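You operate a simulated robot arm through the tools that you are given. There is no shell and no other tool. Be economical: measure what you need, move in short steps, check, and stop when the job is done.

Carry out the task below with a simulated robot arm. There is one attempt and no reset: what you move stays moved.

## Task
Serve two spoonfuls of stew into the blue bowl and set it on the red place mat.
Fine: drop none; cover the dish again and lay the wooden spoon back.

The check looks at the end state, three seconds after you hand in, the way a careful person would. Anything else that was tipped, shoved, dropped, spilled or broken makes it a failure. Lids that push on must go on centred and level and be pressed home; caps that screw on are set level and turned clockwise until they are tight.

## Robot
A 7-joint arm with a two-finger parallel gripper, fixed in place. Base frame: the origin is at the foot of the arm, x ahead of it, y to its left, z up; the work surface is at about z = 0.752. Readings come in m, rad, newtons and seconds.
Its first joint turns from -2.897 to 2.897 rad. Payload 4.4 kg.
The TCP is the grasp point between the finger pads, 0.023 m short of the fingertips. In the tool frame z runs along the fingers and y along their closing line. Largest opening 0.094 m; finger width 0.038, thickness 0.01; the body of the gripper, 0.054 by 0.096 m, starts 0.039 m behind the TCP.
Orientation is that of the tool frame in the base frame, as a unit quaternion [x, y, z, w]. With the fingers straight down and closing along the base's y, the tool's x points along the base's -x, its y along +y and its z along -z.

## Interface
- The arm moves only by the tool arm_command. Its argument "commands" is a list of rows, each an object of numbers (a shift or turn left out is 0, a gripper value left out holds the last): "wx", "wy", "wz": the turn, a rotation vector about the tool's x, y, z in units of 6 degrees (1.0 is 6 degrees); "dx", "dy", "dz": the shift along the tool's x, y, z in units of 20 mm (1.0 is 20 mm); "jaw": the closure, from 0 (fully open) to 1 (shut). In form: [{"wx": .., "wy": .., "wz": .., "dx": .., "dy": .., "dz": .., "jaw": ..}, ...]. A call has 1 to 20 rows; each row shifts and turns the commanded pose from where the row before left it, along the tool's axes as they then stand. A call with a number of a shift or a turn outside -1 to 1 is refused whole. Each row takes 0.2 s and may step no farther than 0.05 m and 0.15 rad from the row before; otherwise, or with a gripper value out of range, the whole call is refused. Where a pose cannot be reached the arm comes as near as it can. A force on the tool above 90 N (or 10 N above the force at the start of the call, whichever is more), or a blocked arm, ends the call early, and 0.2 s more pass. The fingers move at their own pace (about 0.108 m/s each) and stop on an object; they squeeze with about 39 N. The grip force told is the motor's: it shows also when the fingers shut on nothing. Time passes only in rows, and 0.2 s behind the last, so rows that do not move let the fingers close. The reply holds the time, the measured pose of the TCP, the force on the tool along the base axes, the opening and the grip force, in the units named above and with some noise, with the torque about the TCP (base axes, N m) and any sound that the robot's microphone picked up.
- Cameras (640 x 400 px; columns grow to the right, rows downward): "scene" is fixed at [0.3967, 0.6384, 1.3588]; the picture's right is [-1.00, 0.02, 0.00], its down [0.02, 0.89, -0.46] and it looks along [-0.01, -0.46, -0.89] (base axes); focal length 231 px, centre (320, 200). "wrist" rides on the gripper at [0.086, 0.016, -0.075] in the tool frame; the picture's right is [-0.18, 0.98, 0.00], its down [-0.58, -0.11, -0.81] and it looks along [-0.79, -0.15, 0.59] (tool axes); focal length 243 px, centre (320, 200). There is no depth. A picture from a camera that has moved, and an enlarged one, comes with that camera's place and axes in the base frame and with its lens. The place of the scene camera against the robot may be out by one fixed shift of up to 0.012 m in any direction.
- grab_frame(camera): a new picture of that camera. It takes no simulated time.
- inspect(camera, box): a new picture of the part [left, top, right, bottom] of that camera's present view, enlarged. It takes no simulated time.
- sign_off(): hands the job in; it is judged then, once.

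Work in short steps. Places have to be worked out from the pictures, the camera data and where the tool is seen: move nearer, look again, correct. Check each grasp and each placing, and mend what went wrong. You have 120 turns and 84 pictures in all, those below and enlarged ones among them. Open the gripper and draw the arm clear of the work before you hand the job in, unless the task says otherwise; then end with one line.

The tools are called after "Call:" as a command line: name --argument value ..., lists and objects as JSON in quotes. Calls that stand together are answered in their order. arm_command: Moves the arm, as the interface text tells. Its arguments: {"type":"object","properties":{"commands":{"type":"array","items":{"type":"object","properties":{"wx":{"type":"number"},"wy":{"type":"number"},"wz":{"type":"number"},"dx":{"type":"number"},"dy":{"type":"number"},"dz":{"type":"number"},"jaw":{"type":"number"}}}}},"required":["commands"]} The other tools are called the same way: grab_frame (camera) takes a picture; inspect (camera, box) takes an enlarged picture of a part of a camera's view; sign_off () hands the job in.

At the start:

```text
time: 0.0
eef_pos: [0.3096, 0.4005, 1.0682]
tool_rot: [-0.001, 1.0, 0.0, 0.0]
contact_force: [-0.6, 0.4, 0.0]
moment: [-0.02, -0.01, 0.0]
gripper_width: 0.0941
finger_force: 0.0
```

scene: 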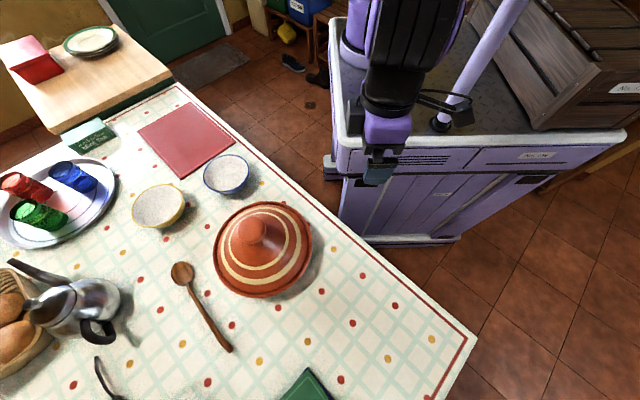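
wrist: 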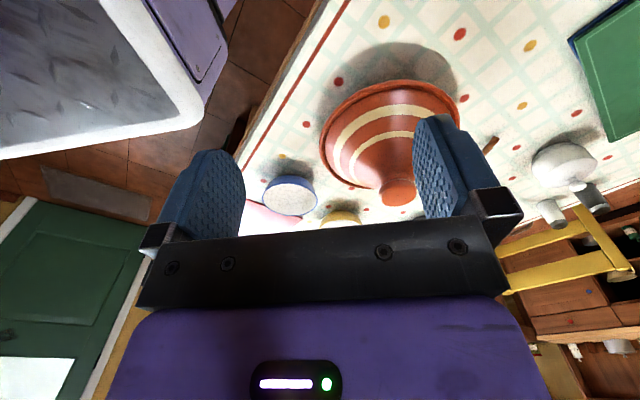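

The pictures put the tagine near (0.54,0.50), the blue bowl near (0.66,0.25), the mat near (0.84,0.08), and the spoon from (0.745,0.52) to (0.60,0.70). I'll look closer before moving.

Call:
inspect --camera "scene" --box '[130, 120, 330, 245]'

Call:
inspect --camera "scene" --box '[150, 190, 350, 315]'

Call:
inspect --camera "scene" --box '[130, 250, 370, 400]'

Call:
inspect --camera "scene" --box '[50, 110, 130, 160]'

```text
3.20 times, centred on (230, 182) of scene
camera zoom: at [0.3967, 0.6384, 1.3588], right [-1.0, 0.02, 0.0], down [0.02, 0.89, -0.46], along [-0.01, -0.46, -0.89], focal length 738 px, centre (608, 256)
```

zoom: 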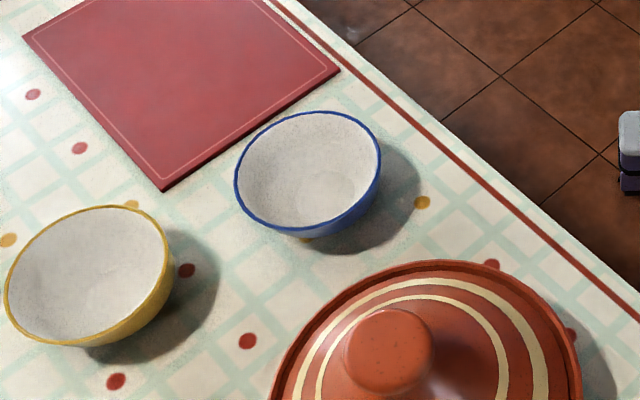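

```text
3.20 times, centred on (250, 252) of scene
camera zoom: at [0.3967, 0.6384, 1.3588], right [-1.0, 0.02, 0.0], down [0.02, 0.89, -0.46], along [-0.01, -0.46, -0.89], focal length 738 px, centre (544, 32)
```

zoom: 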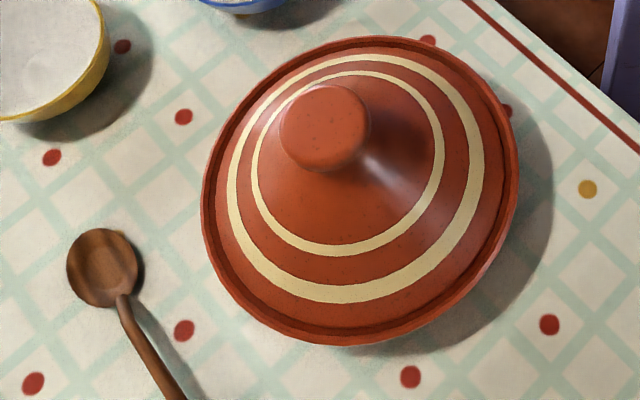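

```text
2.67 times, centred on (250, 325) of scene
camera zoom: at [0.3967, 0.6384, 1.3588], right [-1.0, 0.02, 0.0], down [0.02, 0.89, -0.46], along [-0.01, -0.46, -0.89], focal length 615 px, centre (507, -133)
```

zoom: 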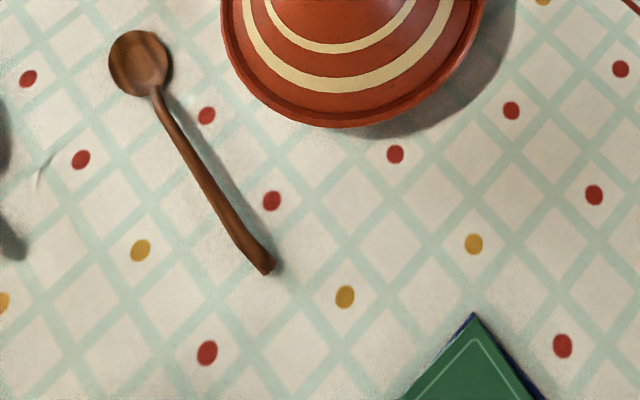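

```text
8.00 times, centred on (90, 135) of scene
camera zoom: at [0.3967, 0.6384, 1.3588], right [-1.0, 0.02, 0.0], down [0.02, 0.89, -0.46], along [-0.01, -0.46, -0.89], focal length 1845 px, centre (2160, 720)
```

zoom: 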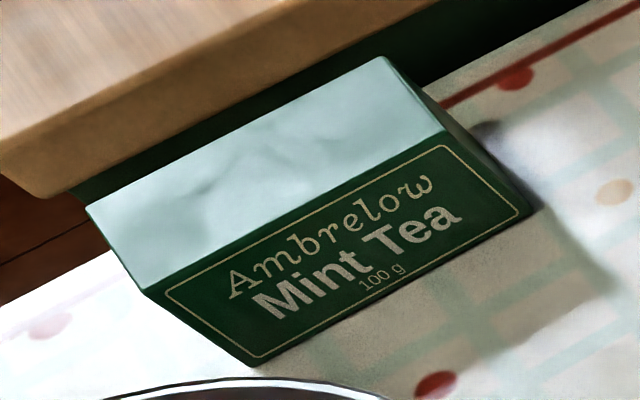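

The lid knob looks to be at about (0.534,0.48), with its top near z 0.91. I'll move above it and look with the wrist camera.

Call:
arm_command --commands '[{"dx": -0.95, "dy": 0.33, "jaw": 0}, {"dx": -0.95, "dy": 0.33}, {"dx": -0.95, "dy": 0.33}, {"dx": -0.95, "dy": 0.33}, {"dx": -0.95, "dy": 0.33}, {"dx": -0.95, "dy": 0.33}, {"dx": -0.95, "dy": 0.33}, {"dx": -0.95, "dy": 0.33}, {"dx": -0.95, "dy": 0.33}, {"dx": -0.95, "dy": 0.33}, {"dx": -0.95, "dy": 0.33}, {"dx": -0.6, "dy": 0.33}]'

Call:
grab_frame --camera "wrist"

Call:
grab_frame --camera "scene"

```text
time: 2.6
eef_pos: [0.5311, 0.4801, 1.0678]
tool_rot: [-0.001, 1.0, 0.0, 0.0]
contact_force: [-0.8, -0.2, -0.8]
moment: [0.01, -0.01, 0.03]
gripper_width: 0.0939
finger_force: 0.0
```

```text
77 pictures are left
camera wrist: at [0.4441, 0.4948, 1.1427], right [0.18, 0.98, 0.0], down [0.58, -0.11, 0.81], along [0.79, -0.15, -0.59], focal length 243 px, centre (320, 200)
```

wrist: 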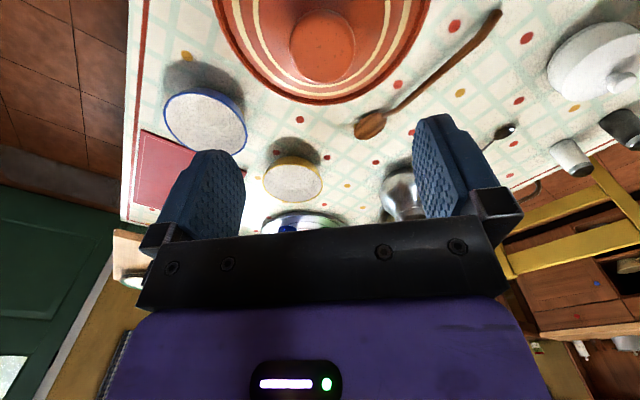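

```text
76 pictures are left
```

scene: 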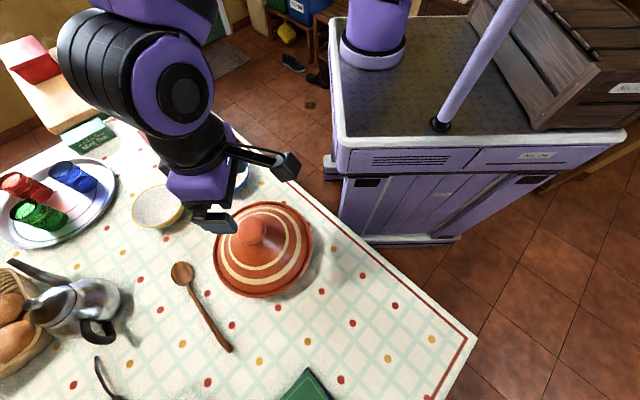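

Both cameras put the knob centre at about (0.533,0.481), top near 0.91. I'll descend part way and check the knob's profile.

Call:
arm_command --commands '[{"dz": 1, "dx": -0.1}, {"dz": 1}, {"dz": 1}, {"dz": 1}, {"dz": 1}, {"dz": 1}, {"dz": 0.8}]'

Call:
grab_frame --camera "wrist"

Call:
inspect --camera "scene" --box '[150, 180, 350, 305]'

```text
time: 4.2
eef_pos: [0.5324, 0.4813, 0.9327]
tool_rot: [0.0, 1.0, -0.001, 0.0]
contact_force: [0.1, -0.7, -0.3]
moment: [0.03, -0.01, 0.0]
gripper_width: 0.0939
finger_force: 0.1
```

```text
75 pictures are left
camera wrist: at [0.4454, 0.4963, 1.0069], right [0.18, 0.98, 0.0], down [0.58, -0.11, 0.81], along [0.79, -0.15, -0.59], focal length 243 px, centre (320, 200)
```

wrist: 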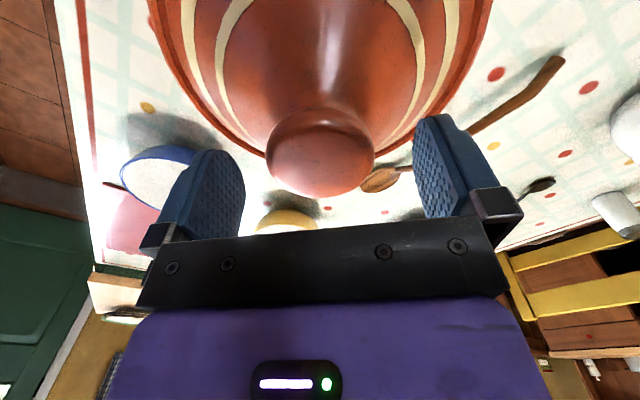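

```text
3.20 times, centred on (250, 242) of scene
camera zoom: at [0.3967, 0.6384, 1.3588], right [-1.0, 0.02, 0.0], down [0.02, 0.89, -0.46], along [-0.01, -0.46, -0.89], focal length 738 px, centre (544, 64)
```

zoom: 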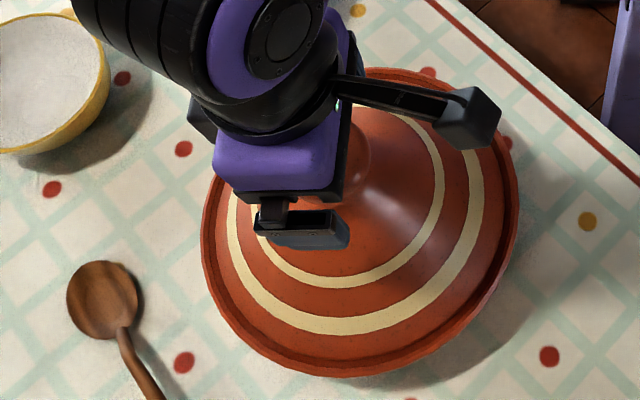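

The knob is about 58 mm wide and centred between the fingers, top near 0.908. I'll lower to about 0.897 and close.

Call:
arm_command --commands '[{"dz": 0.9}, {"dz": 0.9}, {"jaw": 1}, {"jaw": 1}, {"jaw": 1}, {"jaw": 1}]'

Call:
grab_frame --camera "wrist"

```text
time: 5.6
eef_pos: [0.532, 0.4827, 0.9007]
tool_rot: [0.0, 1.0, 0.002, 0.001]
contact_force: [7.1, 8.8, 57.2]
moment: [-0.93, 0.91, 0.55]
gripper_width: 0.0565
finger_force: 39.1
```

```text
73 pictures are left
camera wrist: at [0.4438, 0.4968, 0.9739], right [0.18, 0.98, 0.01], down [0.58, -0.11, 0.81], along [0.79, -0.15, -0.59], focal length 243 px, centre (320, 200)
```

wrist: 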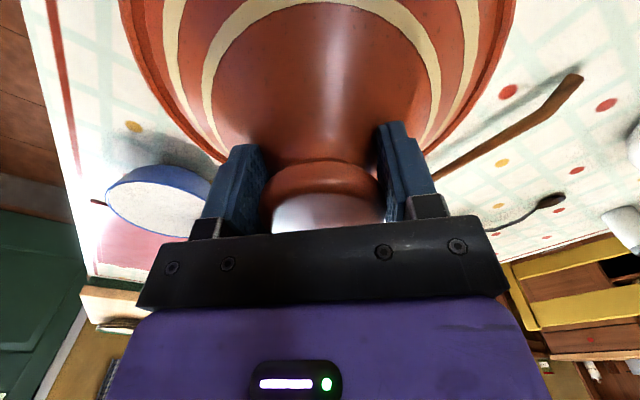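

The knob is gripped at 56.5 mm, but the fingertips are pressing down on the cone with 57 N. I'll ease up gently and watch the force.

Call:
arm_command --commands '[{"dz": -0.1}, {"dz": -0.1}, {"dz": -0.1}]'

```text
time: 6.4
eef_pos: [0.5304, 0.4801, 0.9008]
tool_rot: [0.001, 1.0, -0.001, -0.001]
contact_force: [-3.0, 4.0, 12.8]
moment: [1.42, -0.84, 0.53]
gripper_width: 0.0563
finger_force: 39.3
```

The force is down to 13 N. The seated lid reads TCP z ≈ 0.901 at about (0.532,0.481). I'll lift slowly.

Call:
arm_command --commands '[{"dz": -0.15}, {"dz": -0.2}, {"dz": -0.3}, {"dz": -0.5}, {"dz": -0.5}]'

Call:
inspect --camera "scene" --box '[150, 180, 350, 305]'

```text
time: 7.6
eef_pos: [0.5298, 0.481, 0.9337]
tool_rot: [0.0, 1.0, 0.0, 0.0]
contact_force: [-0.3, -0.1, -6.2]
moment: [0.04, 0.02, -0.01]
gripper_width: 0.0562
finger_force: 38.7
```

```text
3.20 times, centred on (250, 242) of scene
camera zoom: at [0.3967, 0.6384, 1.3588], right [-1.0, 0.02, 0.0], down [0.02, 0.89, -0.46], along [-0.01, -0.46, -0.89], focal length 738 px, centre (544, 64)
```

zoom: 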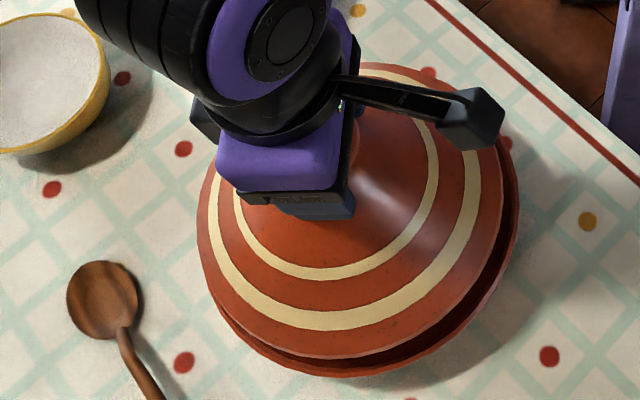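

The lid is up, level and free, about 6 N. I'll raise it further and carry it toward the clear spot near (0.31,0.62).

Call:
arm_command --commands '[{"dz": -1}, {"dz": -1}, {"dz": -1}, {"dz": -0.5}, {"dx": 0.8, "dy": 0.5}, {"dx": 0.8, "dy": 0.5}, {"dx": 0.8, "dy": 0.5}, {"dx": 0.8, "dy": 0.5}, {"dx": 0.8, "dy": 0.5}, {"dx": 0.8, "dy": 0.5}, {"dx": 0.8, "dy": 0.5}, {"dx": 0.8, "dy": 0.5}, {"dx": 0.8, "dy": 0.5}, {"dx": 0.8, "dy": 0.5}, {"dx": 0.8, "dy": 0.5}, {"dx": 0.8, "dy": 0.5}, {"dx": 0.8, "dy": 0.5}, {"dx": 0.6, "dy": 0.45}]'

Call:
grab_frame --camera "scene"

Call:
grab_frame --camera "wrist"

```text
time: 11.4
eef_pos: [0.3134, 0.6194, 1.0039]
tool_rot: [0.0, 1.0, -0.001, 0.0]
contact_force: [0.2, -0.3, -5.9]
moment: [0.0, 0.02, 0.02]
gripper_width: 0.0564
finger_force: 39.5
```

```text
71 pictures are left
```

scene: 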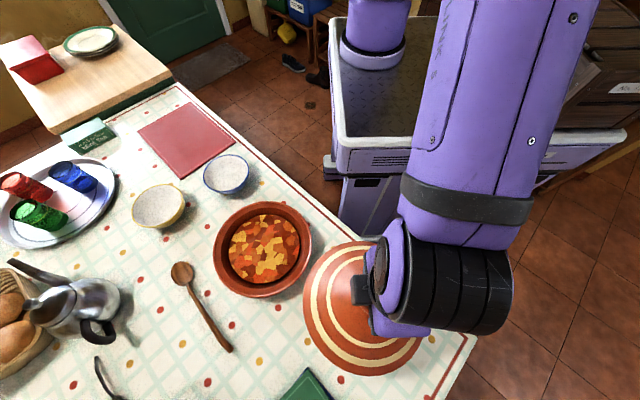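

```text
70 pictures are left
camera wrist: at [0.2259, 0.6342, 1.0784], right [0.18, 0.98, 0.0], down [0.58, -0.11, 0.81], along [0.79, -0.15, -0.59], focal length 243 px, centre (320, 200)
```

wrist: 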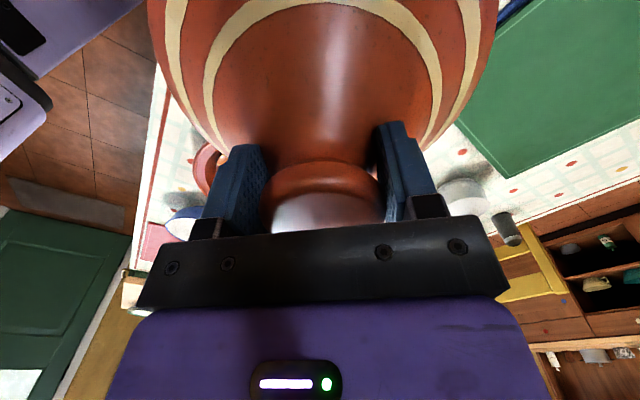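

The dish is open and the stew shows as a mound of chunks. The lid spot at (0.313,0.619) clears the dish, table edge and green book by about 2–4 cm, so I'll lower it.

Call:
arm_command --commands '[{"dz": 1}, {"dz": 1}, {"dz": 1}, {"dz": 1}, {"dz": 1}, {"dz": 1}]'

Call:
grab_frame --camera "scene"

```text
time: 12.8
eef_pos: [0.3118, 0.6191, 0.8845]
tool_rot: [0.0, 1.0, -0.001, 0.001]
contact_force: [-0.3, 0.2, -6.0]
moment: [0.02, -0.02, -0.01]
gripper_width: 0.0566
finger_force: 38.8
```

```text
69 pictures are left
```

scene: 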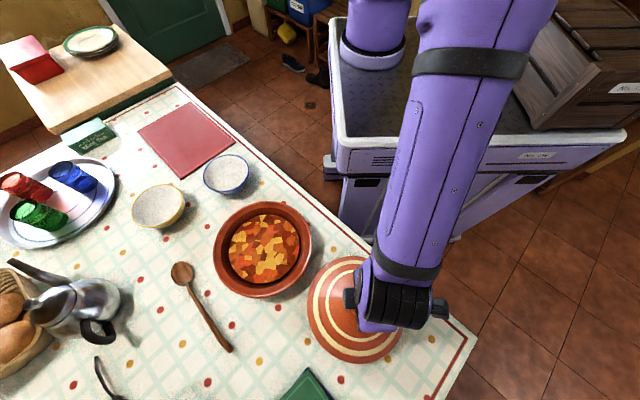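

Clear on all sides, with the dish gap still visible. I'll keep lowering in small steps until it touches.

Call:
arm_command --commands '[{"dz": 0.25}, {"dz": 0.25}, {"dz": 0.25}, {"dz": 0.2}]'

```text
time: 13.8
eef_pos: [0.3112, 0.6189, 0.865]
tool_rot: [0.0, 1.0, 0.0, 0.0]
contact_force: [0.8, 1.6, -5.9]
moment: [-0.03, 0.07, -0.02]
gripper_width: 0.0565
finger_force: 38.7
```

Still hanging free, so I'll continue.

Call:
arm_command --commands '[{"dz": 0.15}, {"dz": 0.15}, {"dz": 0.15}]'

```text
time: 14.6
eef_pos: [0.3118, 0.6193, 0.8598]
tool_rot: [-0.001, 1.0, 0.002, 0.0]
contact_force: [0.0, -10.1, 30.5]
moment: [-1.21, 0.74, 0.37]
gripper_width: 0.0564
finger_force: 38.6
```

The lid is touching at z ≈ 0.860. I'll ease off 2 mm, open and rise.

Call:
arm_command --commands '[{"dz": -0.1}, {"jaw": 0}, {"jaw": 0}, {"jaw": 0}, {"dz": -0.5}, {"dz": -1}, {"dz": -1}, {"dz": -1}, {"dz": -1}, {"dz": -1}, {"dz": -1}, {"dz": -1}, {"dz": -1}]'

Call:
grab_frame --camera "wrist"

```text
time: 17.4
eef_pos: [0.3123, 0.618, 1.0298]
tool_rot: [-0.001, 1.0, 0.0, 0.001]
contact_force: [0.2, 0.2, -1.0]
moment: [-0.01, 0.0, -0.02]
gripper_width: 0.0942
finger_force: 0.0
```

```text
68 pictures are left
camera wrist: at [0.2246, 0.6339, 1.1031], right [0.18, 0.98, 0.0], down [0.58, -0.11, 0.81], along [0.79, -0.15, -0.59], focal length 243 px, centre (320, 200)
```

wrist: 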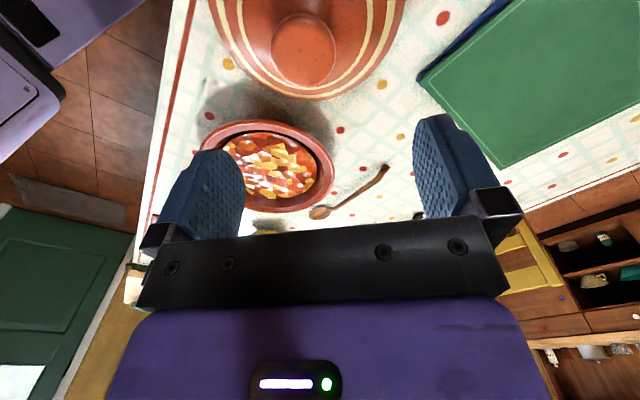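

The lid stands level on the table. Next I'll look closely at the dish, spoon and bowl.

Call:
inspect --camera "scene" --box '[200, 190, 328, 310]'

Call:
inspect --camera "scene" --box '[150, 250, 270, 362]'

Call:
inspect --camera "scene" --box '[180, 130, 280, 210]'

```text
3.33 times, centred on (264, 250) of scene
camera zoom: at [0.3967, 0.6384, 1.3588], right [-1.0, 0.02, 0.0], down [0.02, 0.89, -0.46], along [-0.01, -0.46, -0.89], focal length 769 px, centre (507, 33)
```

zoom: 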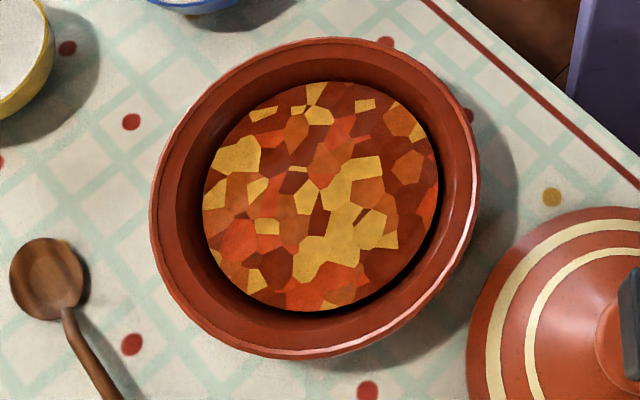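

```text
3.57 times, centred on (210, 306) of scene
camera zoom: at [0.3967, 0.6384, 1.3588], right [-1.0, 0.02, 0.0], down [0.02, 0.89, -0.46], along [-0.01, -0.46, -0.89], focal length 824 px, centre (713, -179)
```

zoom: 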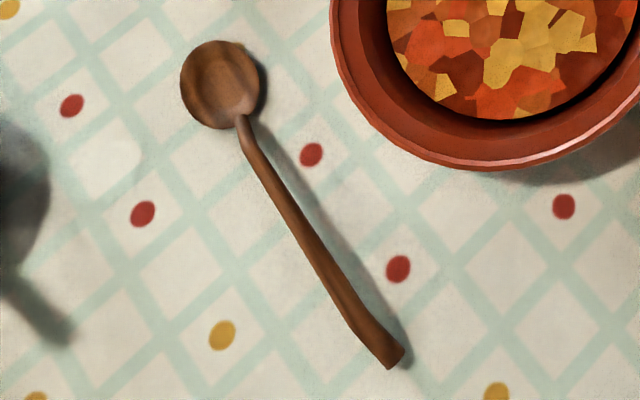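

```text
5.00 times, centred on (230, 170) of scene
camera zoom: at [0.3967, 0.6384, 1.3588], right [-1.0, 0.02, 0.0], down [0.02, 0.89, -0.46], along [-0.01, -0.46, -0.89], focal length 1153 px, centre (770, 350)
```

zoom: 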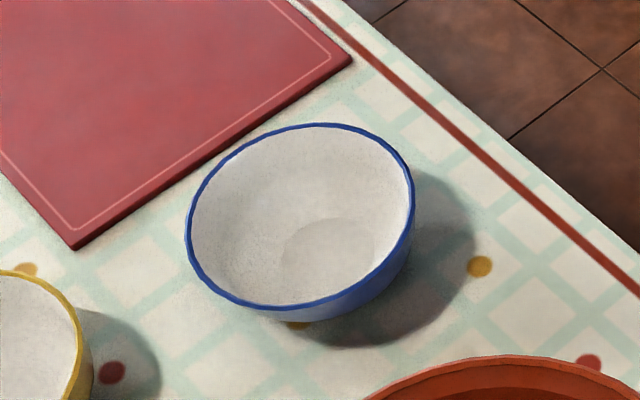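

The stew is a flat filled surface near z ≈ 0.785, and the dish rim is near 0.80. The spoon handle points (0.65,-0.76) toward its bowl at about (0.736,0.53). I'll move over the handle and turn the jaws across it.

Call:
arm_command --commands '[{"dx": -1, "dy": 0.1}, {"dx": -1, "dy": 0.1}, {"dx": -1, "dy": 0.1}, {"dx": -1, "dy": 0.1}, {"dx": -1, "dy": 0.1}, {"dx": -1, "dy": 0.1}, {"dx": -1, "dy": 0.1}, {"dx": -1, "dy": 0.1}, {"dx": -1, "dy": 0.1}, {"dx": -1, "dy": 0.1}, {"dx": -1, "dy": 0.1}, {"dx": -1, "dy": 0.1}, {"dx": -1, "dy": 0.1}, {"dx": -1, "dy": 0.1}, {"dx": -1, "dy": 0.1}, {"dx": -1, "dy": 0.1}]'

Call:
arm_command --commands '[{"wz": 1}, {"wz": 1}, {"wz": 1}, {"wz": 1}, {"wz": 1}, {"wz": 1}, {"wz": 1}, {"wz": 1}, {"wz": 0.2}, {"dz": 1}, {"dz": 1}, {"dz": 1}, {"dz": 1}]'

Call:
grab_frame --camera "wrist"

Call:
grab_frame --camera "scene"

```text
time: 20.8
eef_pos: [0.6321, 0.6509, 1.0287]
tool_rot: [0.0, 1.0, 0.0, 0.0]
contact_force: [-0.7, 0.2, 0.0]
moment: [0.0, -0.05, 0.0]
gripper_width: 0.094
finger_force: 0.1
```

```text
time: 23.6
eef_pos: [0.6297, 0.6502, 0.9484]
tool_rot: [0.416, 0.909, 0.0, 0.0]
contact_force: [0.3, 0.6, 0.8]
moment: [0.01, -0.05, -0.05]
gripper_width: 0.094
finger_force: 0.0
```

```text
64 pictures are left
camera wrist: at [0.5856, 0.7257, 1.0228], right [0.86, 0.5, 0.0], down [0.3, -0.51, 0.81], along [0.41, -0.7, -0.59], focal length 243 px, centre (320, 200)
```

wrist: 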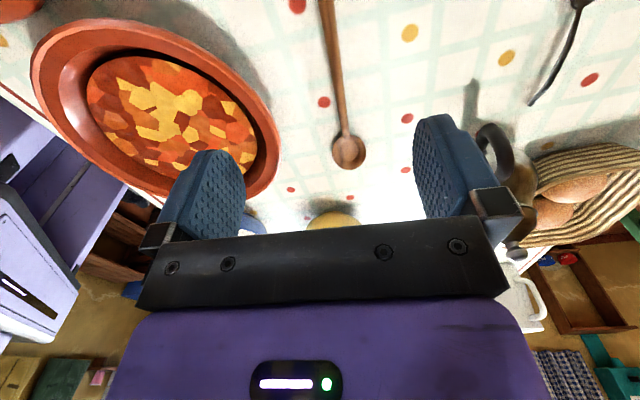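

```text
63 pictures are left
```

scene: 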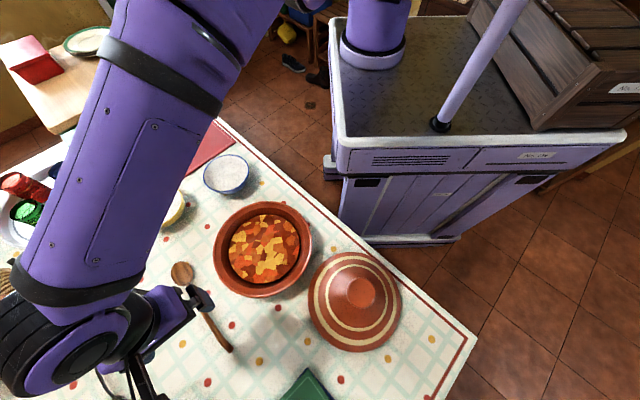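

From the wrist view the handle is about 9 mm to the +y tool side. I'll correct that, go lower and look again.

Call:
arm_command --commands '[{"dy": 0.45, "dz": 1}, {"dz": 1}, {"dz": 1}, {"dz": 1}]'

Call:
grab_frame --camera "wrist"

```text
time: 24.6
eef_pos: [0.6385, 0.6561, 0.8688]
tool_rot: [0.416, 0.909, 0.0, 0.0]
contact_force: [0.4, -0.1, -0.7]
moment: [-0.03, 0.0, 0.01]
gripper_width: 0.094
finger_force: 0.1
```

```text
62 pictures are left
camera wrist: at [0.5937, 0.7312, 0.9437], right [0.86, 0.5, 0.0], down [0.3, -0.51, 0.81], along [0.41, -0.7, -0.59], focal length 243 px, centre (320, 200)
```

wrist: 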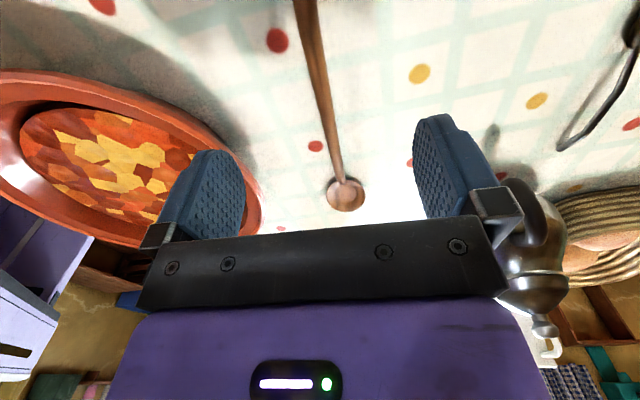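

The handle is now centred within 1 mm and the spoon bowl lies about 0.15 m ahead. I'll slide back 6 mm and descend to straddle it with the fingertips just above the cloth.

Call:
arm_command --commands '[{"dx": 0.3, "dz": 1}, {"dz": 1}, {"dz": 1}, {"dz": 0.8}, {"dz": 0.4}]'

Call:
grab_frame --camera "wrist"

Call:
inspect --camera "scene" --box '[140, 240, 300, 370]'

```text
time: 25.8
eef_pos: [0.6339, 0.6613, 0.7847]
tool_rot: [0.416, 0.909, 0.0, 0.0]
contact_force: [-0.6, -0.1, -0.2]
moment: [0.0, -0.03, -0.02]
gripper_width: 0.0939
finger_force: 0.1
```

```text
61 pictures are left
camera wrist: at [0.5897, 0.7369, 0.8583], right [0.86, 0.5, 0.0], down [0.3, -0.51, 0.81], along [0.41, -0.7, -0.59], focal length 243 px, centre (320, 200)
```

wrist: 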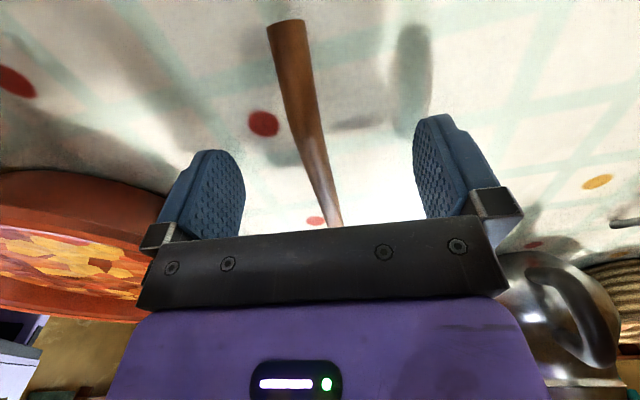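

```text
3.08 times, centred on (220, 305) of scene
camera zoom: at [0.3967, 0.6384, 1.3588], right [-1.0, 0.02, 0.0], down [0.02, 0.89, -0.46], along [-0.01, -0.46, -0.89], focal length 710 px, centre (628, -123)
```

zoom: 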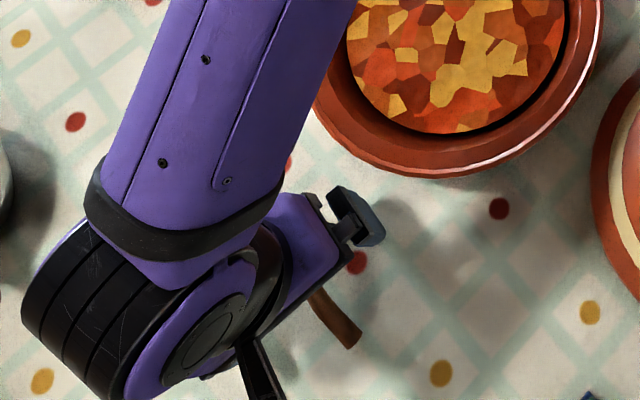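

The handle is between the fingers and nothing is in contact, so I'll close.

Call:
arm_command --commands '[{"jaw": 1}, {"jaw": 1}, {"jaw": 1}, {"jaw": 1}]'

Call:
grab_frame --camera "wrist"

```text
time: 26.8
eef_pos: [0.635, 0.6618, 0.7841]
tool_rot: [0.416, 0.909, 0.0, 0.0]
contact_force: [0.1, 0.0, -0.2]
moment: [0.02, 0.02, -0.04]
gripper_width: 0.0108
finger_force: 38.9
```

```text
59 pictures are left
camera wrist: at [0.5898, 0.7369, 0.8585], right [0.86, 0.5, 0.0], down [0.3, -0.51, 0.81], along [0.41, -0.7, -0.59], focal length 243 px, centre (320, 200)
```

wrist: 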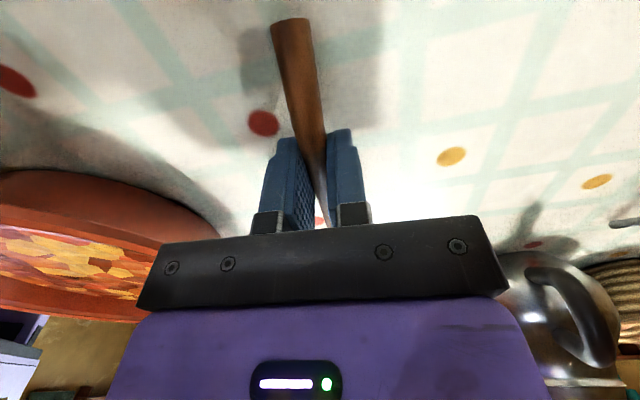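

Gripped at 10.8 mm. The grasp pose to return to is (0.634,0.6615,0.7845). I'll lift and check how the spoon hangs.

Call:
arm_command --commands '[{"dz": -0.5}, {"dz": -0.5}, {"dz": -1}, {"dz": -1}, {"dz": -1}, {"dz": -1}, {"dz": -1}, {"dz": -1}]'

Call:
grab_frame --camera "wrist"

Call:
grab_frame --camera "scene"

```text
time: 28.6
eef_pos: [0.6344, 0.6613, 0.9255]
tool_rot: [0.416, 0.909, -0.001, 0.0]
contact_force: [0.1, 0.7, -0.8]
moment: [0.02, 0.03, 0.0]
gripper_width: 0.0108
finger_force: 39.1
```

```text
58 pictures are left
camera wrist: at [0.5899, 0.7368, 0.9981], right [0.86, 0.5, 0.0], down [0.3, -0.51, 0.81], along [0.41, -0.7, -0.59], focal length 243 px, centre (320, 200)
```

wrist: 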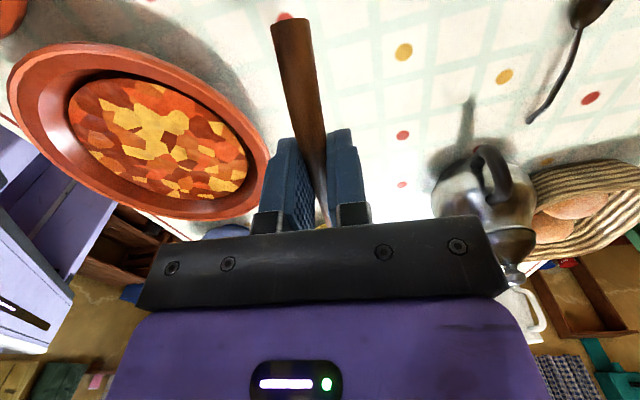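

```text
57 pictures are left
```

scene: 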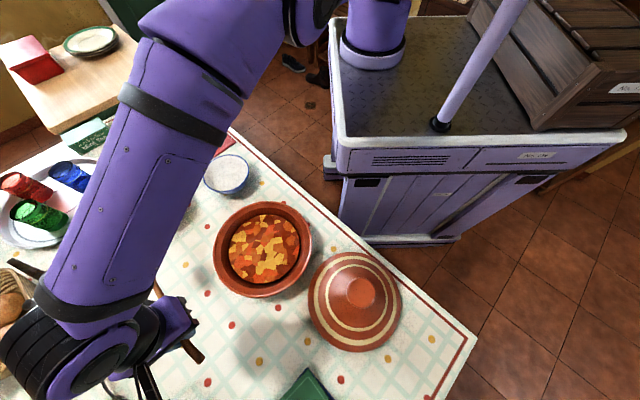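

The spoon hangs solidly, with its bowl about 0.157 m ahead of and 25 mm below the TCP. I'll carry it to the dish so the bowl is over its centre, staying high and pitched nose-down 24°.

Call:
arm_command --commands '[{"dz": -1}, {"dx": 0.315, "dy": -0.97}, {"dx": 0.315, "dy": -0.97}, {"dx": 0.315, "dy": -0.97}, {"dx": 0.315, "dy": -0.97}, {"dx": 0.315, "dy": -0.97}, {"dx": 0.315, "dy": -0.97}, {"dx": 0.315, "dy": -0.97}, {"dx": 0.315, "dy": -0.97}, {"dx": 0.315, "dy": -0.97}, {"dx": 0.315, "dy": -0.97}, {"wy": 1}, {"wy": 1}, {"wy": 1}, {"wy": 1}]'

Call:
grab_frame --camera "scene"

Call:
grab_frame --camera "wrist"

```text
time: 31.8
eef_pos: [0.4457, 0.5823, 0.9441]
tool_rot: [0.406, 0.89, 0.086, -0.19]
contact_force: [-1.0, -0.1, -1.0]
moment: [0.0, -0.03, -0.04]
gripper_width: 0.0111
finger_force: 38.9
```

```text
56 pictures are left
```

scene: 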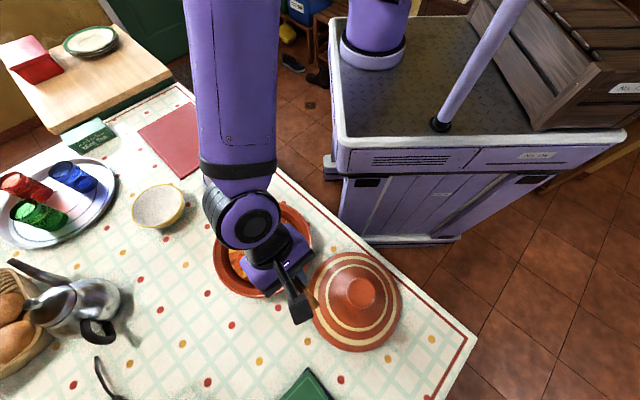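

```text
55 pictures are left
camera wrist: at [0.425, 0.6294, 1.048], right [0.85, 0.52, -0.07], down [0.48, -0.72, 0.5], along [0.2, -0.46, -0.86], focal length 243 px, centre (320, 200)
```

wrist: 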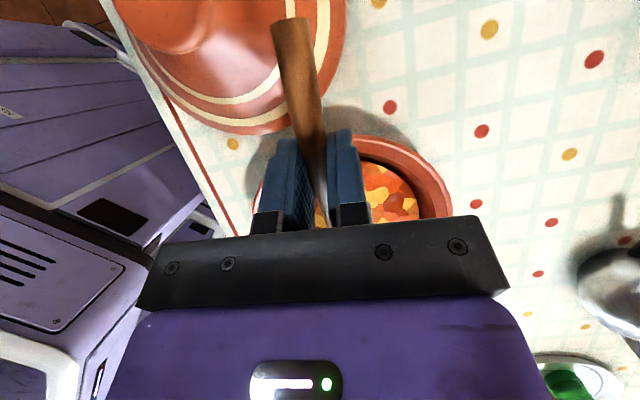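

The dish rim is where I expected. I'll lower straight down in base terms, first part way.

Call:
arm_command --commands '[{"dz": 0.91, "dx": -0.407}, {"dz": 0.91, "dx": -0.407}, {"dz": 0.91, "dx": -0.407}]'

Call:
inspect --camera "scene" --box '[190, 180, 350, 330]'

```text
time: 32.6
eef_pos: [0.4457, 0.5828, 0.8852]
tool_rot: [0.407, 0.889, 0.086, -0.189]
contact_force: [-0.3, -0.3, -0.9]
moment: [0.02, 0.01, 0.02]
gripper_width: 0.011
finger_force: 39.2
```

```text
2.67 times, centred on (270, 255) of scene
camera zoom: at [0.3967, 0.6384, 1.3588], right [-1.0, 0.02, 0.0], down [0.02, 0.89, -0.46], along [-0.01, -0.46, -0.89], focal length 615 px, centre (453, 53)
```

zoom: 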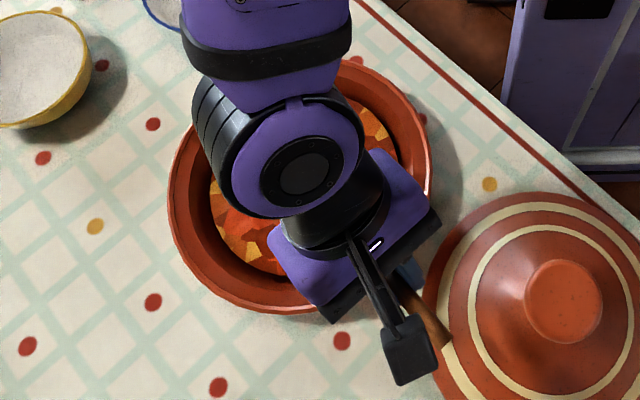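

No contact yet, and the spoon bowl should be just above the stew. I'll dip slowly and watch the force.

Call:
arm_command --commands '[{"dz": 0.37, "dx": -0.163}, {"dz": 0.37, "dx": -0.163}, {"dz": 0.27, "dx": -0.122}]'

```text
time: 33.4
eef_pos: [0.4451, 0.5854, 0.8643]
tool_rot: [0.407, 0.889, 0.087, -0.189]
contact_force: [-3.4, 3.7, 10.1]
moment: [-0.91, -0.77, -0.02]
gripper_width: 0.011
finger_force: 39.0
```

There is 10 N on the spoon tip at z ≈ 0.777. I'll hold still and re-read to tell drag from a solid contact.

Call:
arm_command --commands '[{}, {}]'

Call:
grab_frame --camera "wrist"

```text
time: 34.0
eef_pos: [0.4449, 0.5849, 0.864]
tool_rot: [0.407, 0.889, 0.087, -0.19]
contact_force: [-2.2, 4.1, 9.5]
moment: [-0.76, -0.82, 0.14]
gripper_width: 0.0108
finger_force: 38.7
```

```text
53 pictures are left
camera wrist: at [0.4246, 0.6301, 0.966], right [0.85, 0.52, -0.07], down [0.48, -0.72, 0.5], along [0.2, -0.46, -0.86], focal length 243 px, centre (320, 200)
```

wrist: 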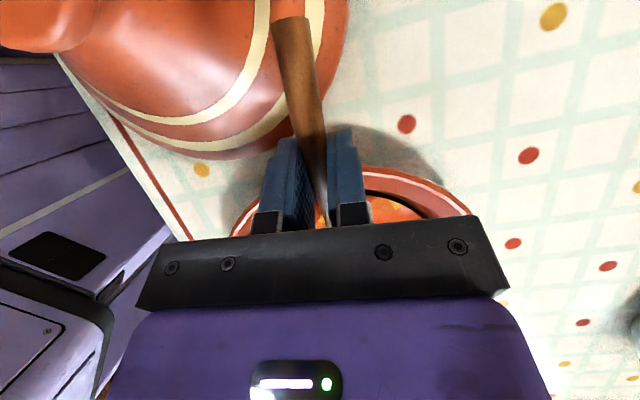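

This is a steady solid contact, either the dish floor or the stew surface. I'll level the spoon while raising it inside the dish, then look at what it carries.

Call:
arm_command --commands '[{"wy": -0.5, "dx": 0.09, "dz": 0.2}, {"wy": -0.5, "dx": 0.09, "dz": 0.2}, {"wy": -0.5, "dx": 0.1, "dz": 0.2}, {"wy": -0.5, "dx": 0.1, "dz": 0.2}, {"wy": -0.5, "dx": 0.11, "dz": 0.2}, {"wy": -0.5, "dx": 0.12, "dz": 0.2}, {"wy": -0.5, "dx": 0.13, "dz": 0.2}, {"wy": -0.5, "dx": 0.14, "dz": 0.15}]'

Call:
inspect --camera "scene" --box '[190, 180, 350, 330]'

```text
time: 35.8
eef_pos: [0.4307, 0.6011, 0.8373]
tool_rot: [0.416, 0.91, 0.0, 0.0]
contact_force: [0.6, 0.5, -0.8]
moment: [0.05, 0.04, -0.02]
gripper_width: 0.011
finger_force: 39.1
```

```text
2.67 times, centred on (270, 255) of scene
camera zoom: at [0.3967, 0.6384, 1.3588], right [-1.0, 0.02, 0.0], down [0.02, 0.89, -0.46], along [-0.01, -0.46, -0.89], focal length 615 px, centre (453, 53)
```

zoom: 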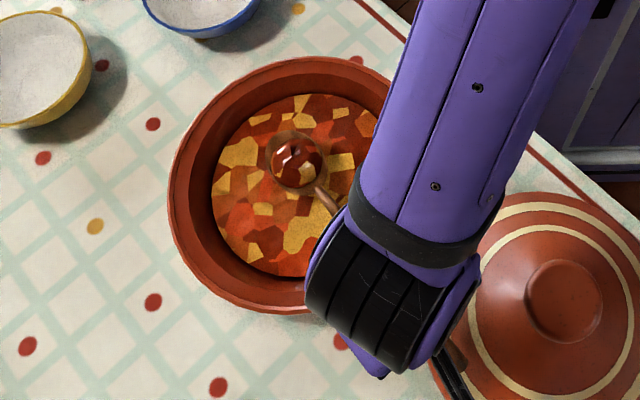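

The spoon is level and clearly holds a portion of stew. I'll zoom in on it.

Call:
inspect --camera "scene" --box '[235, 200, 299, 240]'

```text
10.00 times, centred on (267, 220) of scene
camera zoom: at [0.3967, 0.6384, 1.3588], right [-1.0, 0.02, 0.0], down [0.02, 0.89, -0.46], along [-0.01, -0.46, -0.89], focal length 2306 px, centre (850, 0)
```

zoom: 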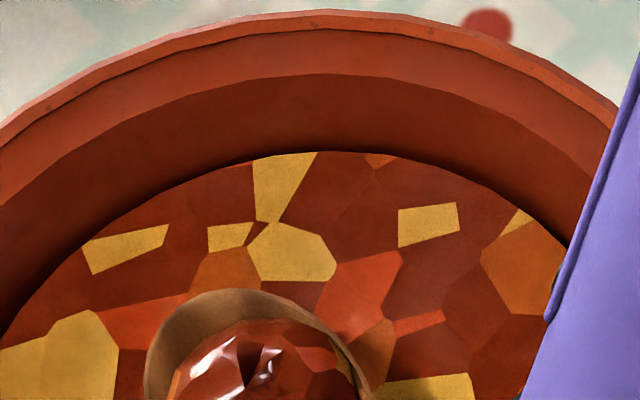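

Blob is well seated. The blue bowl is at about (0.658,0.262), rim near 0.805. I'll raise gently and turn the spoon to lie tangentially, ready for a roll-pour.

Call:
arm_command --commands '[{"dz": -0.25}, {"dz": -0.5}, {"dz": -0.5}, {"dz": -0.5}, {"dz": -0.5}, {"dz": -0.5}, {"dz": -0.25}, {"wz": 0.25}, {"wz": 0.5}, {"wz": 0.5}, {"wz": 0.5}, {"wz": 0.5}, {"wz": 0.5}, {"wz": 0.5}]'

Call:
inspect --camera "scene" --box '[190, 150, 350, 300]'

```text
time: 38.8
eef_pos: [0.431, 0.6, 0.8968]
tool_rot: [0.564, 0.826, 0.0, 0.0]
contact_force: [0.2, -0.3, 0.3]
moment: [0.02, 0.02, -0.06]
gripper_width: 0.0108
finger_force: 39.0
```

```text
2.67 times, centred on (270, 225) of scene
camera zoom: at [0.3967, 0.6384, 1.3588], right [-1.0, 0.02, 0.0], down [0.02, 0.89, -0.46], along [-0.01, -0.46, -0.89], focal length 615 px, centre (453, 133)
```

zoom: 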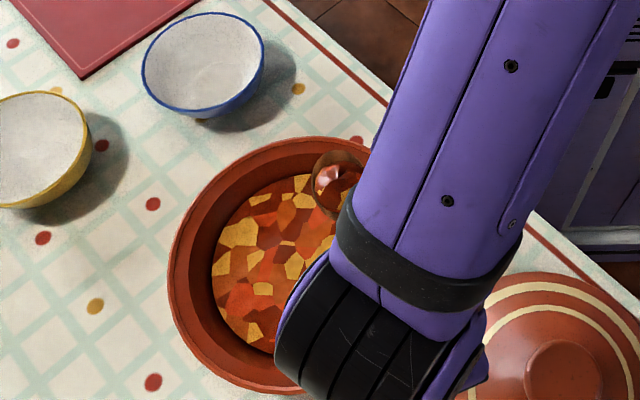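

The blob still sits in the spoon and the measured spoon-bowl position matches the model. I'll carry it slowly to the blue bowl.

Call:
arm_command --commands '[{"dx": -0.3, "dy": 0.12}, {"dx": -0.5, "dy": 0.2}, {"dx": -0.65, "dy": 0.26}, {"dx": -0.65, "dy": 0.26}, {"dx": -0.65, "dy": 0.26}, {"dx": -0.65, "dy": 0.26}, {"dx": -0.65, "dy": 0.26}, {"dx": -0.65, "dy": 0.26}, {"dx": -0.65, "dy": 0.26}, {"dx": -0.65, "dy": 0.26}, {"dx": -0.65, "dy": 0.26}, {"dx": -0.65, "dy": 0.26}, {"dx": -0.65, "dy": 0.26}, {"dx": -0.65, "dy": 0.26}, {"dx": -0.65, "dy": 0.26}, {"dx": -0.65, "dy": 0.26}, {"dx": -0.65, "dy": 0.26}, {"dx": -0.65, "dy": 0.26}, {"dx": -0.3, "dy": 0.12}, {"dx": -0.1, "dy": 0.04}]'

Call:
inspect --camera "scene" --box '[170, 110, 290, 200]'

```text
time: 43.0
eef_pos: [0.601, 0.4177, 0.8959]
tool_rot: [0.564, 0.825, -0.001, 0.0]
contact_force: [-0.1, 0.4, -1.2]
moment: [0.05, 0.0, 0.01]
gripper_width: 0.011
finger_force: 38.8
```

```text
4.44 times, centred on (230, 155) of scene
camera zoom: at [0.3967, 0.6384, 1.3588], right [-1.0, 0.02, 0.0], down [0.02, 0.89, -0.46], along [-0.01, -0.46, -0.89], focal length 1025 px, centre (720, 400)
```

zoom: 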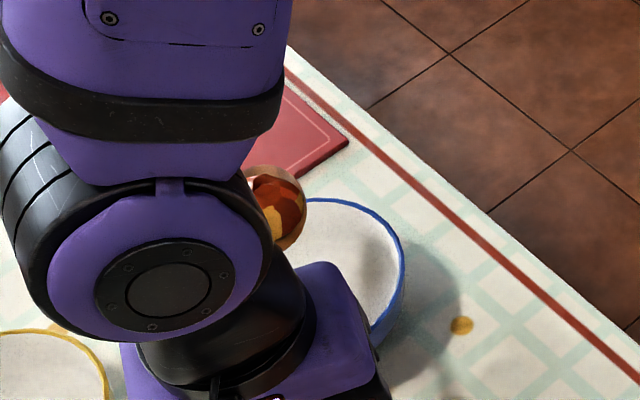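

The spoon bowl reads (0.653,0.256), over the blue bowl's centre. I'll lower a bit and start the roll, checking part way.

Call:
arm_command --commands '[{"dz": 0.4}, {"dz": 0.4}, {"dz": 0.3}, {"wx": -0.7}, {"wx": -1}, {"wx": -1}, {"wx": -1}, {"wx": -1}, {"wx": -1}]'

Call:
inspect --camera "scene" --box '[170, 110, 330, 260]'

```text
time: 45.0
eef_pos: [0.6011, 0.4185, 0.8746]
tool_rot: [0.539, 0.789, 0.243, 0.167]
contact_force: [-0.2, 0.2, 0.1]
moment: [0.02, 0.02, 0.0]
gripper_width: 0.011
finger_force: 38.9
```

```text
2.67 times, centred on (250, 185) of scene
camera zoom: at [0.3967, 0.6384, 1.3588], right [-1.0, 0.02, 0.0], down [0.02, 0.89, -0.46], along [-0.01, -0.46, -0.89], focal length 615 px, centre (507, 240)
```

zoom: 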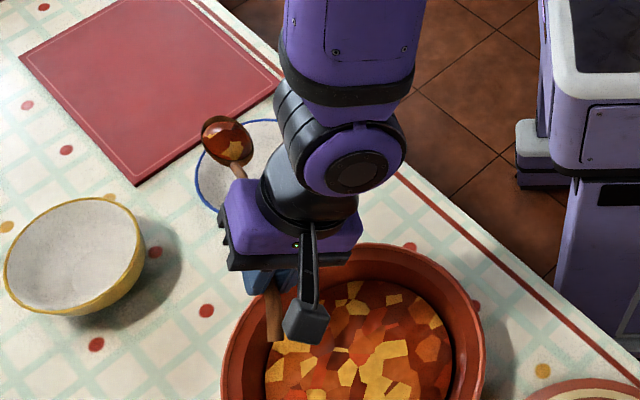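

The spoon is visible at about (0.667,0.263), and the blob hasn't slid yet at 34°. I'll continue the roll.

Call:
arm_command --commands '[{"wx": -1}, {"wx": -1}, {"wx": -1}, {"wx": -1}, {"wx": -1}]'

Call:
inspect --camera "scene" --box '[170, 110, 330, 260]'

```text
time: 46.2
eef_pos: [0.6016, 0.4188, 0.8753]
tool_rot: [0.478, 0.699, 0.439, 0.3]
contact_force: [0.1, -0.1, 0.0]
moment: [-0.01, 0.03, -0.01]
gripper_width: 0.0109
finger_force: 39.1
```

```text
2.67 times, centred on (250, 185) of scene
camera zoom: at [0.3967, 0.6384, 1.3588], right [-1.0, 0.02, 0.0], down [0.02, 0.89, -0.46], along [-0.01, -0.46, -0.89], focal length 615 px, centre (507, 240)
```

zoom: 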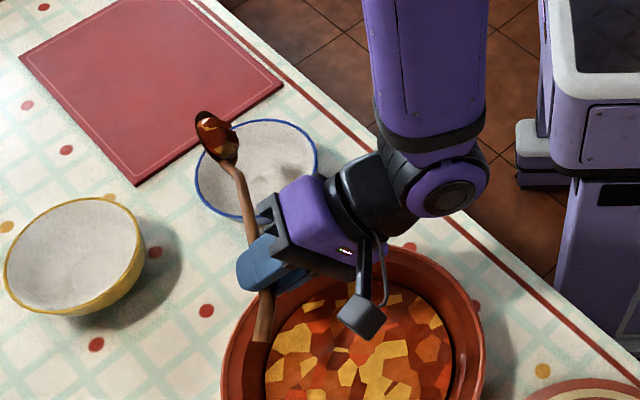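

The blob still clings at 64°, poised above the bowl. I'll continue rolling.

Call:
arm_command --commands '[{"wx": -1}, {"wx": -1}, {"wx": -1}, {}]'

Call:
inspect --camera "scene" --box '[170, 110, 330, 260]'

```text
time: 47.2
eef_pos: [0.6023, 0.4179, 0.8755]
tool_rot: [0.425, 0.622, 0.543, 0.37]
contact_force: [0.8, 0.0, -0.7]
moment: [0.03, 0.04, 0.0]
gripper_width: 0.0109
finger_force: 39.3
```

```text
2.67 times, centred on (250, 185) of scene
camera zoom: at [0.3967, 0.6384, 1.3588], right [-1.0, 0.02, 0.0], down [0.02, 0.89, -0.46], along [-0.01, -0.46, -0.89], focal length 615 px, centre (507, 240)
```

zoom: 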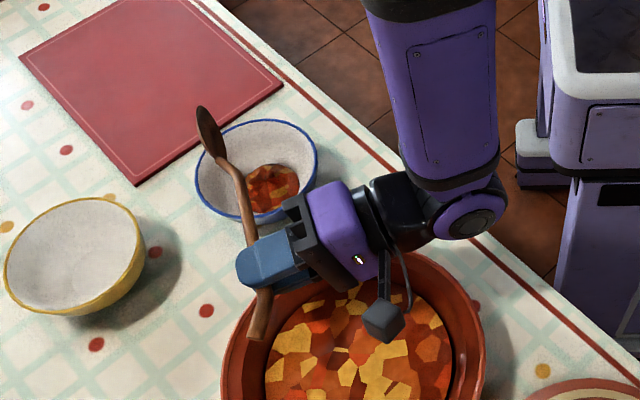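

The first spoonful is in the bowl. I'll roll back level, rise, and return to the dish for the second.

Call:
arm_command --commands '[{"wx": 1}, {"wx": 1}, {"wx": 1}, {"wx": 1}, {"wx": 1}, {"wx": 1}, {"wx": 1}, {"wx": 1}, {"wx": 1}, {"wx": 1}, {"wx": 1}, {"wx": 1}, {"wx": 1}, {"wx": 0.7}, {"dz": -1}, {"dz": -1}, {"dz": -1}, {"dz": -0.5}]'

Call:
arm_command --commands '[{"dx": 0.97, "dy": -0.385}, {"dx": 0.97, "dy": -0.385}, {"dx": 0.97, "dy": -0.385}, {"dx": 0.97, "dy": -0.385}, {"dx": 0.97, "dy": -0.385}, {"dx": 0.97, "dy": -0.385}, {"dx": 0.97, "dy": -0.385}, {"dx": 0.97, "dy": -0.385}, {"dx": 0.97, "dy": -0.385}, {"dx": 0.97, "dy": -0.385}, {"dx": 0.97, "dy": -0.385}, {"dx": 0.97, "dy": -0.385}, {"wz": -1}, {"wz": -1}, {"wz": -1}, {"wz": -0.25}]'

Call:
grab_frame --camera "scene"

```text
time: 51.0
eef_pos: [0.6021, 0.419, 0.9454]
tool_rot: [0.564, 0.826, 0.0, 0.0]
contact_force: [0.2, 0.4, -0.2]
moment: [0.05, 0.02, -0.01]
gripper_width: 0.011
finger_force: 38.7
```

```text
time: 54.4
eef_pos: [0.4327, 0.6004, 0.9457]
tool_rot: [0.415, 0.91, -0.001, 0.0]
contact_force: [0.7, 0.6, 0.3]
moment: [0.04, 0.0, 0.0]
gripper_width: 0.0107
finger_force: 38.9
```

```text
45 pictures are left
```

scene: 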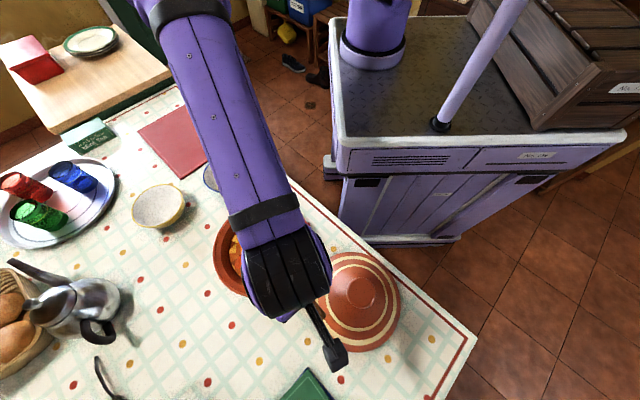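

Back over the dish at (0.433,0.600,0.946). I'll tilt nose-down again and dip as before, about 6 mm further back.

Call:
arm_command --commands '[{"dx": -0.8}, {"wy": 1}, {"wy": 1}, {"wy": 1}, {"wy": 1}, {"dz": 0.91, "dx": -0.407}, {"dz": 0.91, "dx": -0.407}, {"dz": 0.91, "dx": -0.407}, {"dz": 0.37, "dx": -0.163}, {"dz": 0.27, "dx": -0.122}]'

```text
time: 56.6
eef_pos: [0.4418, 0.5904, 0.8712]
tool_rot: [0.406, 0.89, 0.086, -0.189]
contact_force: [0.1, 0.2, -0.3]
moment: [0.04, 0.03, -0.01]
gripper_width: 0.011
finger_force: 39.7
```

Call:
arm_command --commands '[{"dz": 0.14, "dx": -0.061}, {"dz": 0.14, "dx": -0.061}, {"dz": 0.09, "dx": -0.04}]'

```text
time: 57.4
eef_pos: [0.4427, 0.5911, 0.8644]
tool_rot: [0.407, 0.889, 0.087, -0.189]
contact_force: [0.9, 0.2, 6.1]
moment: [-0.96, -0.85, -0.06]
gripper_width: 0.0111
finger_force: 38.6
```

Same depth, with the tip just touching at 6 N. I'll level while raising, then check the load.

Call:
arm_command --commands '[{"wy": -0.5, "dx": 0.09, "dz": 0.2}, {"wy": -0.5, "dx": 0.09, "dz": 0.2}, {"wy": -0.5, "dx": 0.1, "dz": 0.2}, {"wy": -0.5, "dx": 0.1, "dz": 0.2}, {"wy": -0.5, "dx": 0.11, "dz": 0.2}, {"wy": -0.5, "dx": 0.12, "dz": 0.2}, {"wy": -0.5, "dx": 0.13, "dz": 0.2}, {"wy": -0.5, "dx": 0.14, "dz": 0.15}]'

Call:
inspect --camera "scene" --box '[190, 180, 350, 330]'

```text
time: 59.2
eef_pos: [0.4254, 0.6081, 0.8359]
tool_rot: [0.416, 0.909, -0.001, 0.0]
contact_force: [0.1, -0.4, 0.3]
moment: [0.05, 0.06, 0.02]
gripper_width: 0.0106
finger_force: 38.9
```

```text
2.67 times, centred on (270, 255) of scene
camera zoom: at [0.3967, 0.6384, 1.3588], right [-1.0, 0.02, 0.0], down [0.02, 0.89, -0.46], along [-0.01, -0.46, -0.89], focal length 615 px, centre (453, 53)
```

zoom: 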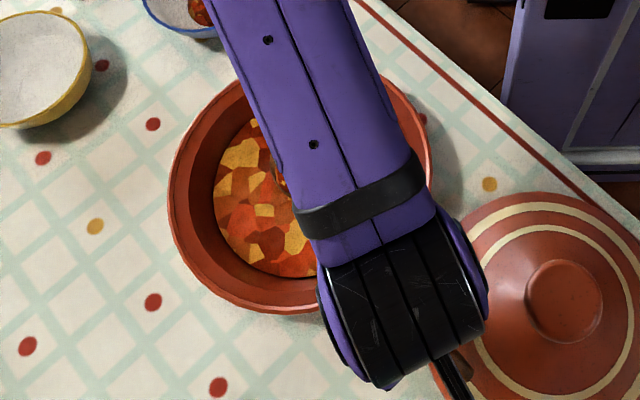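

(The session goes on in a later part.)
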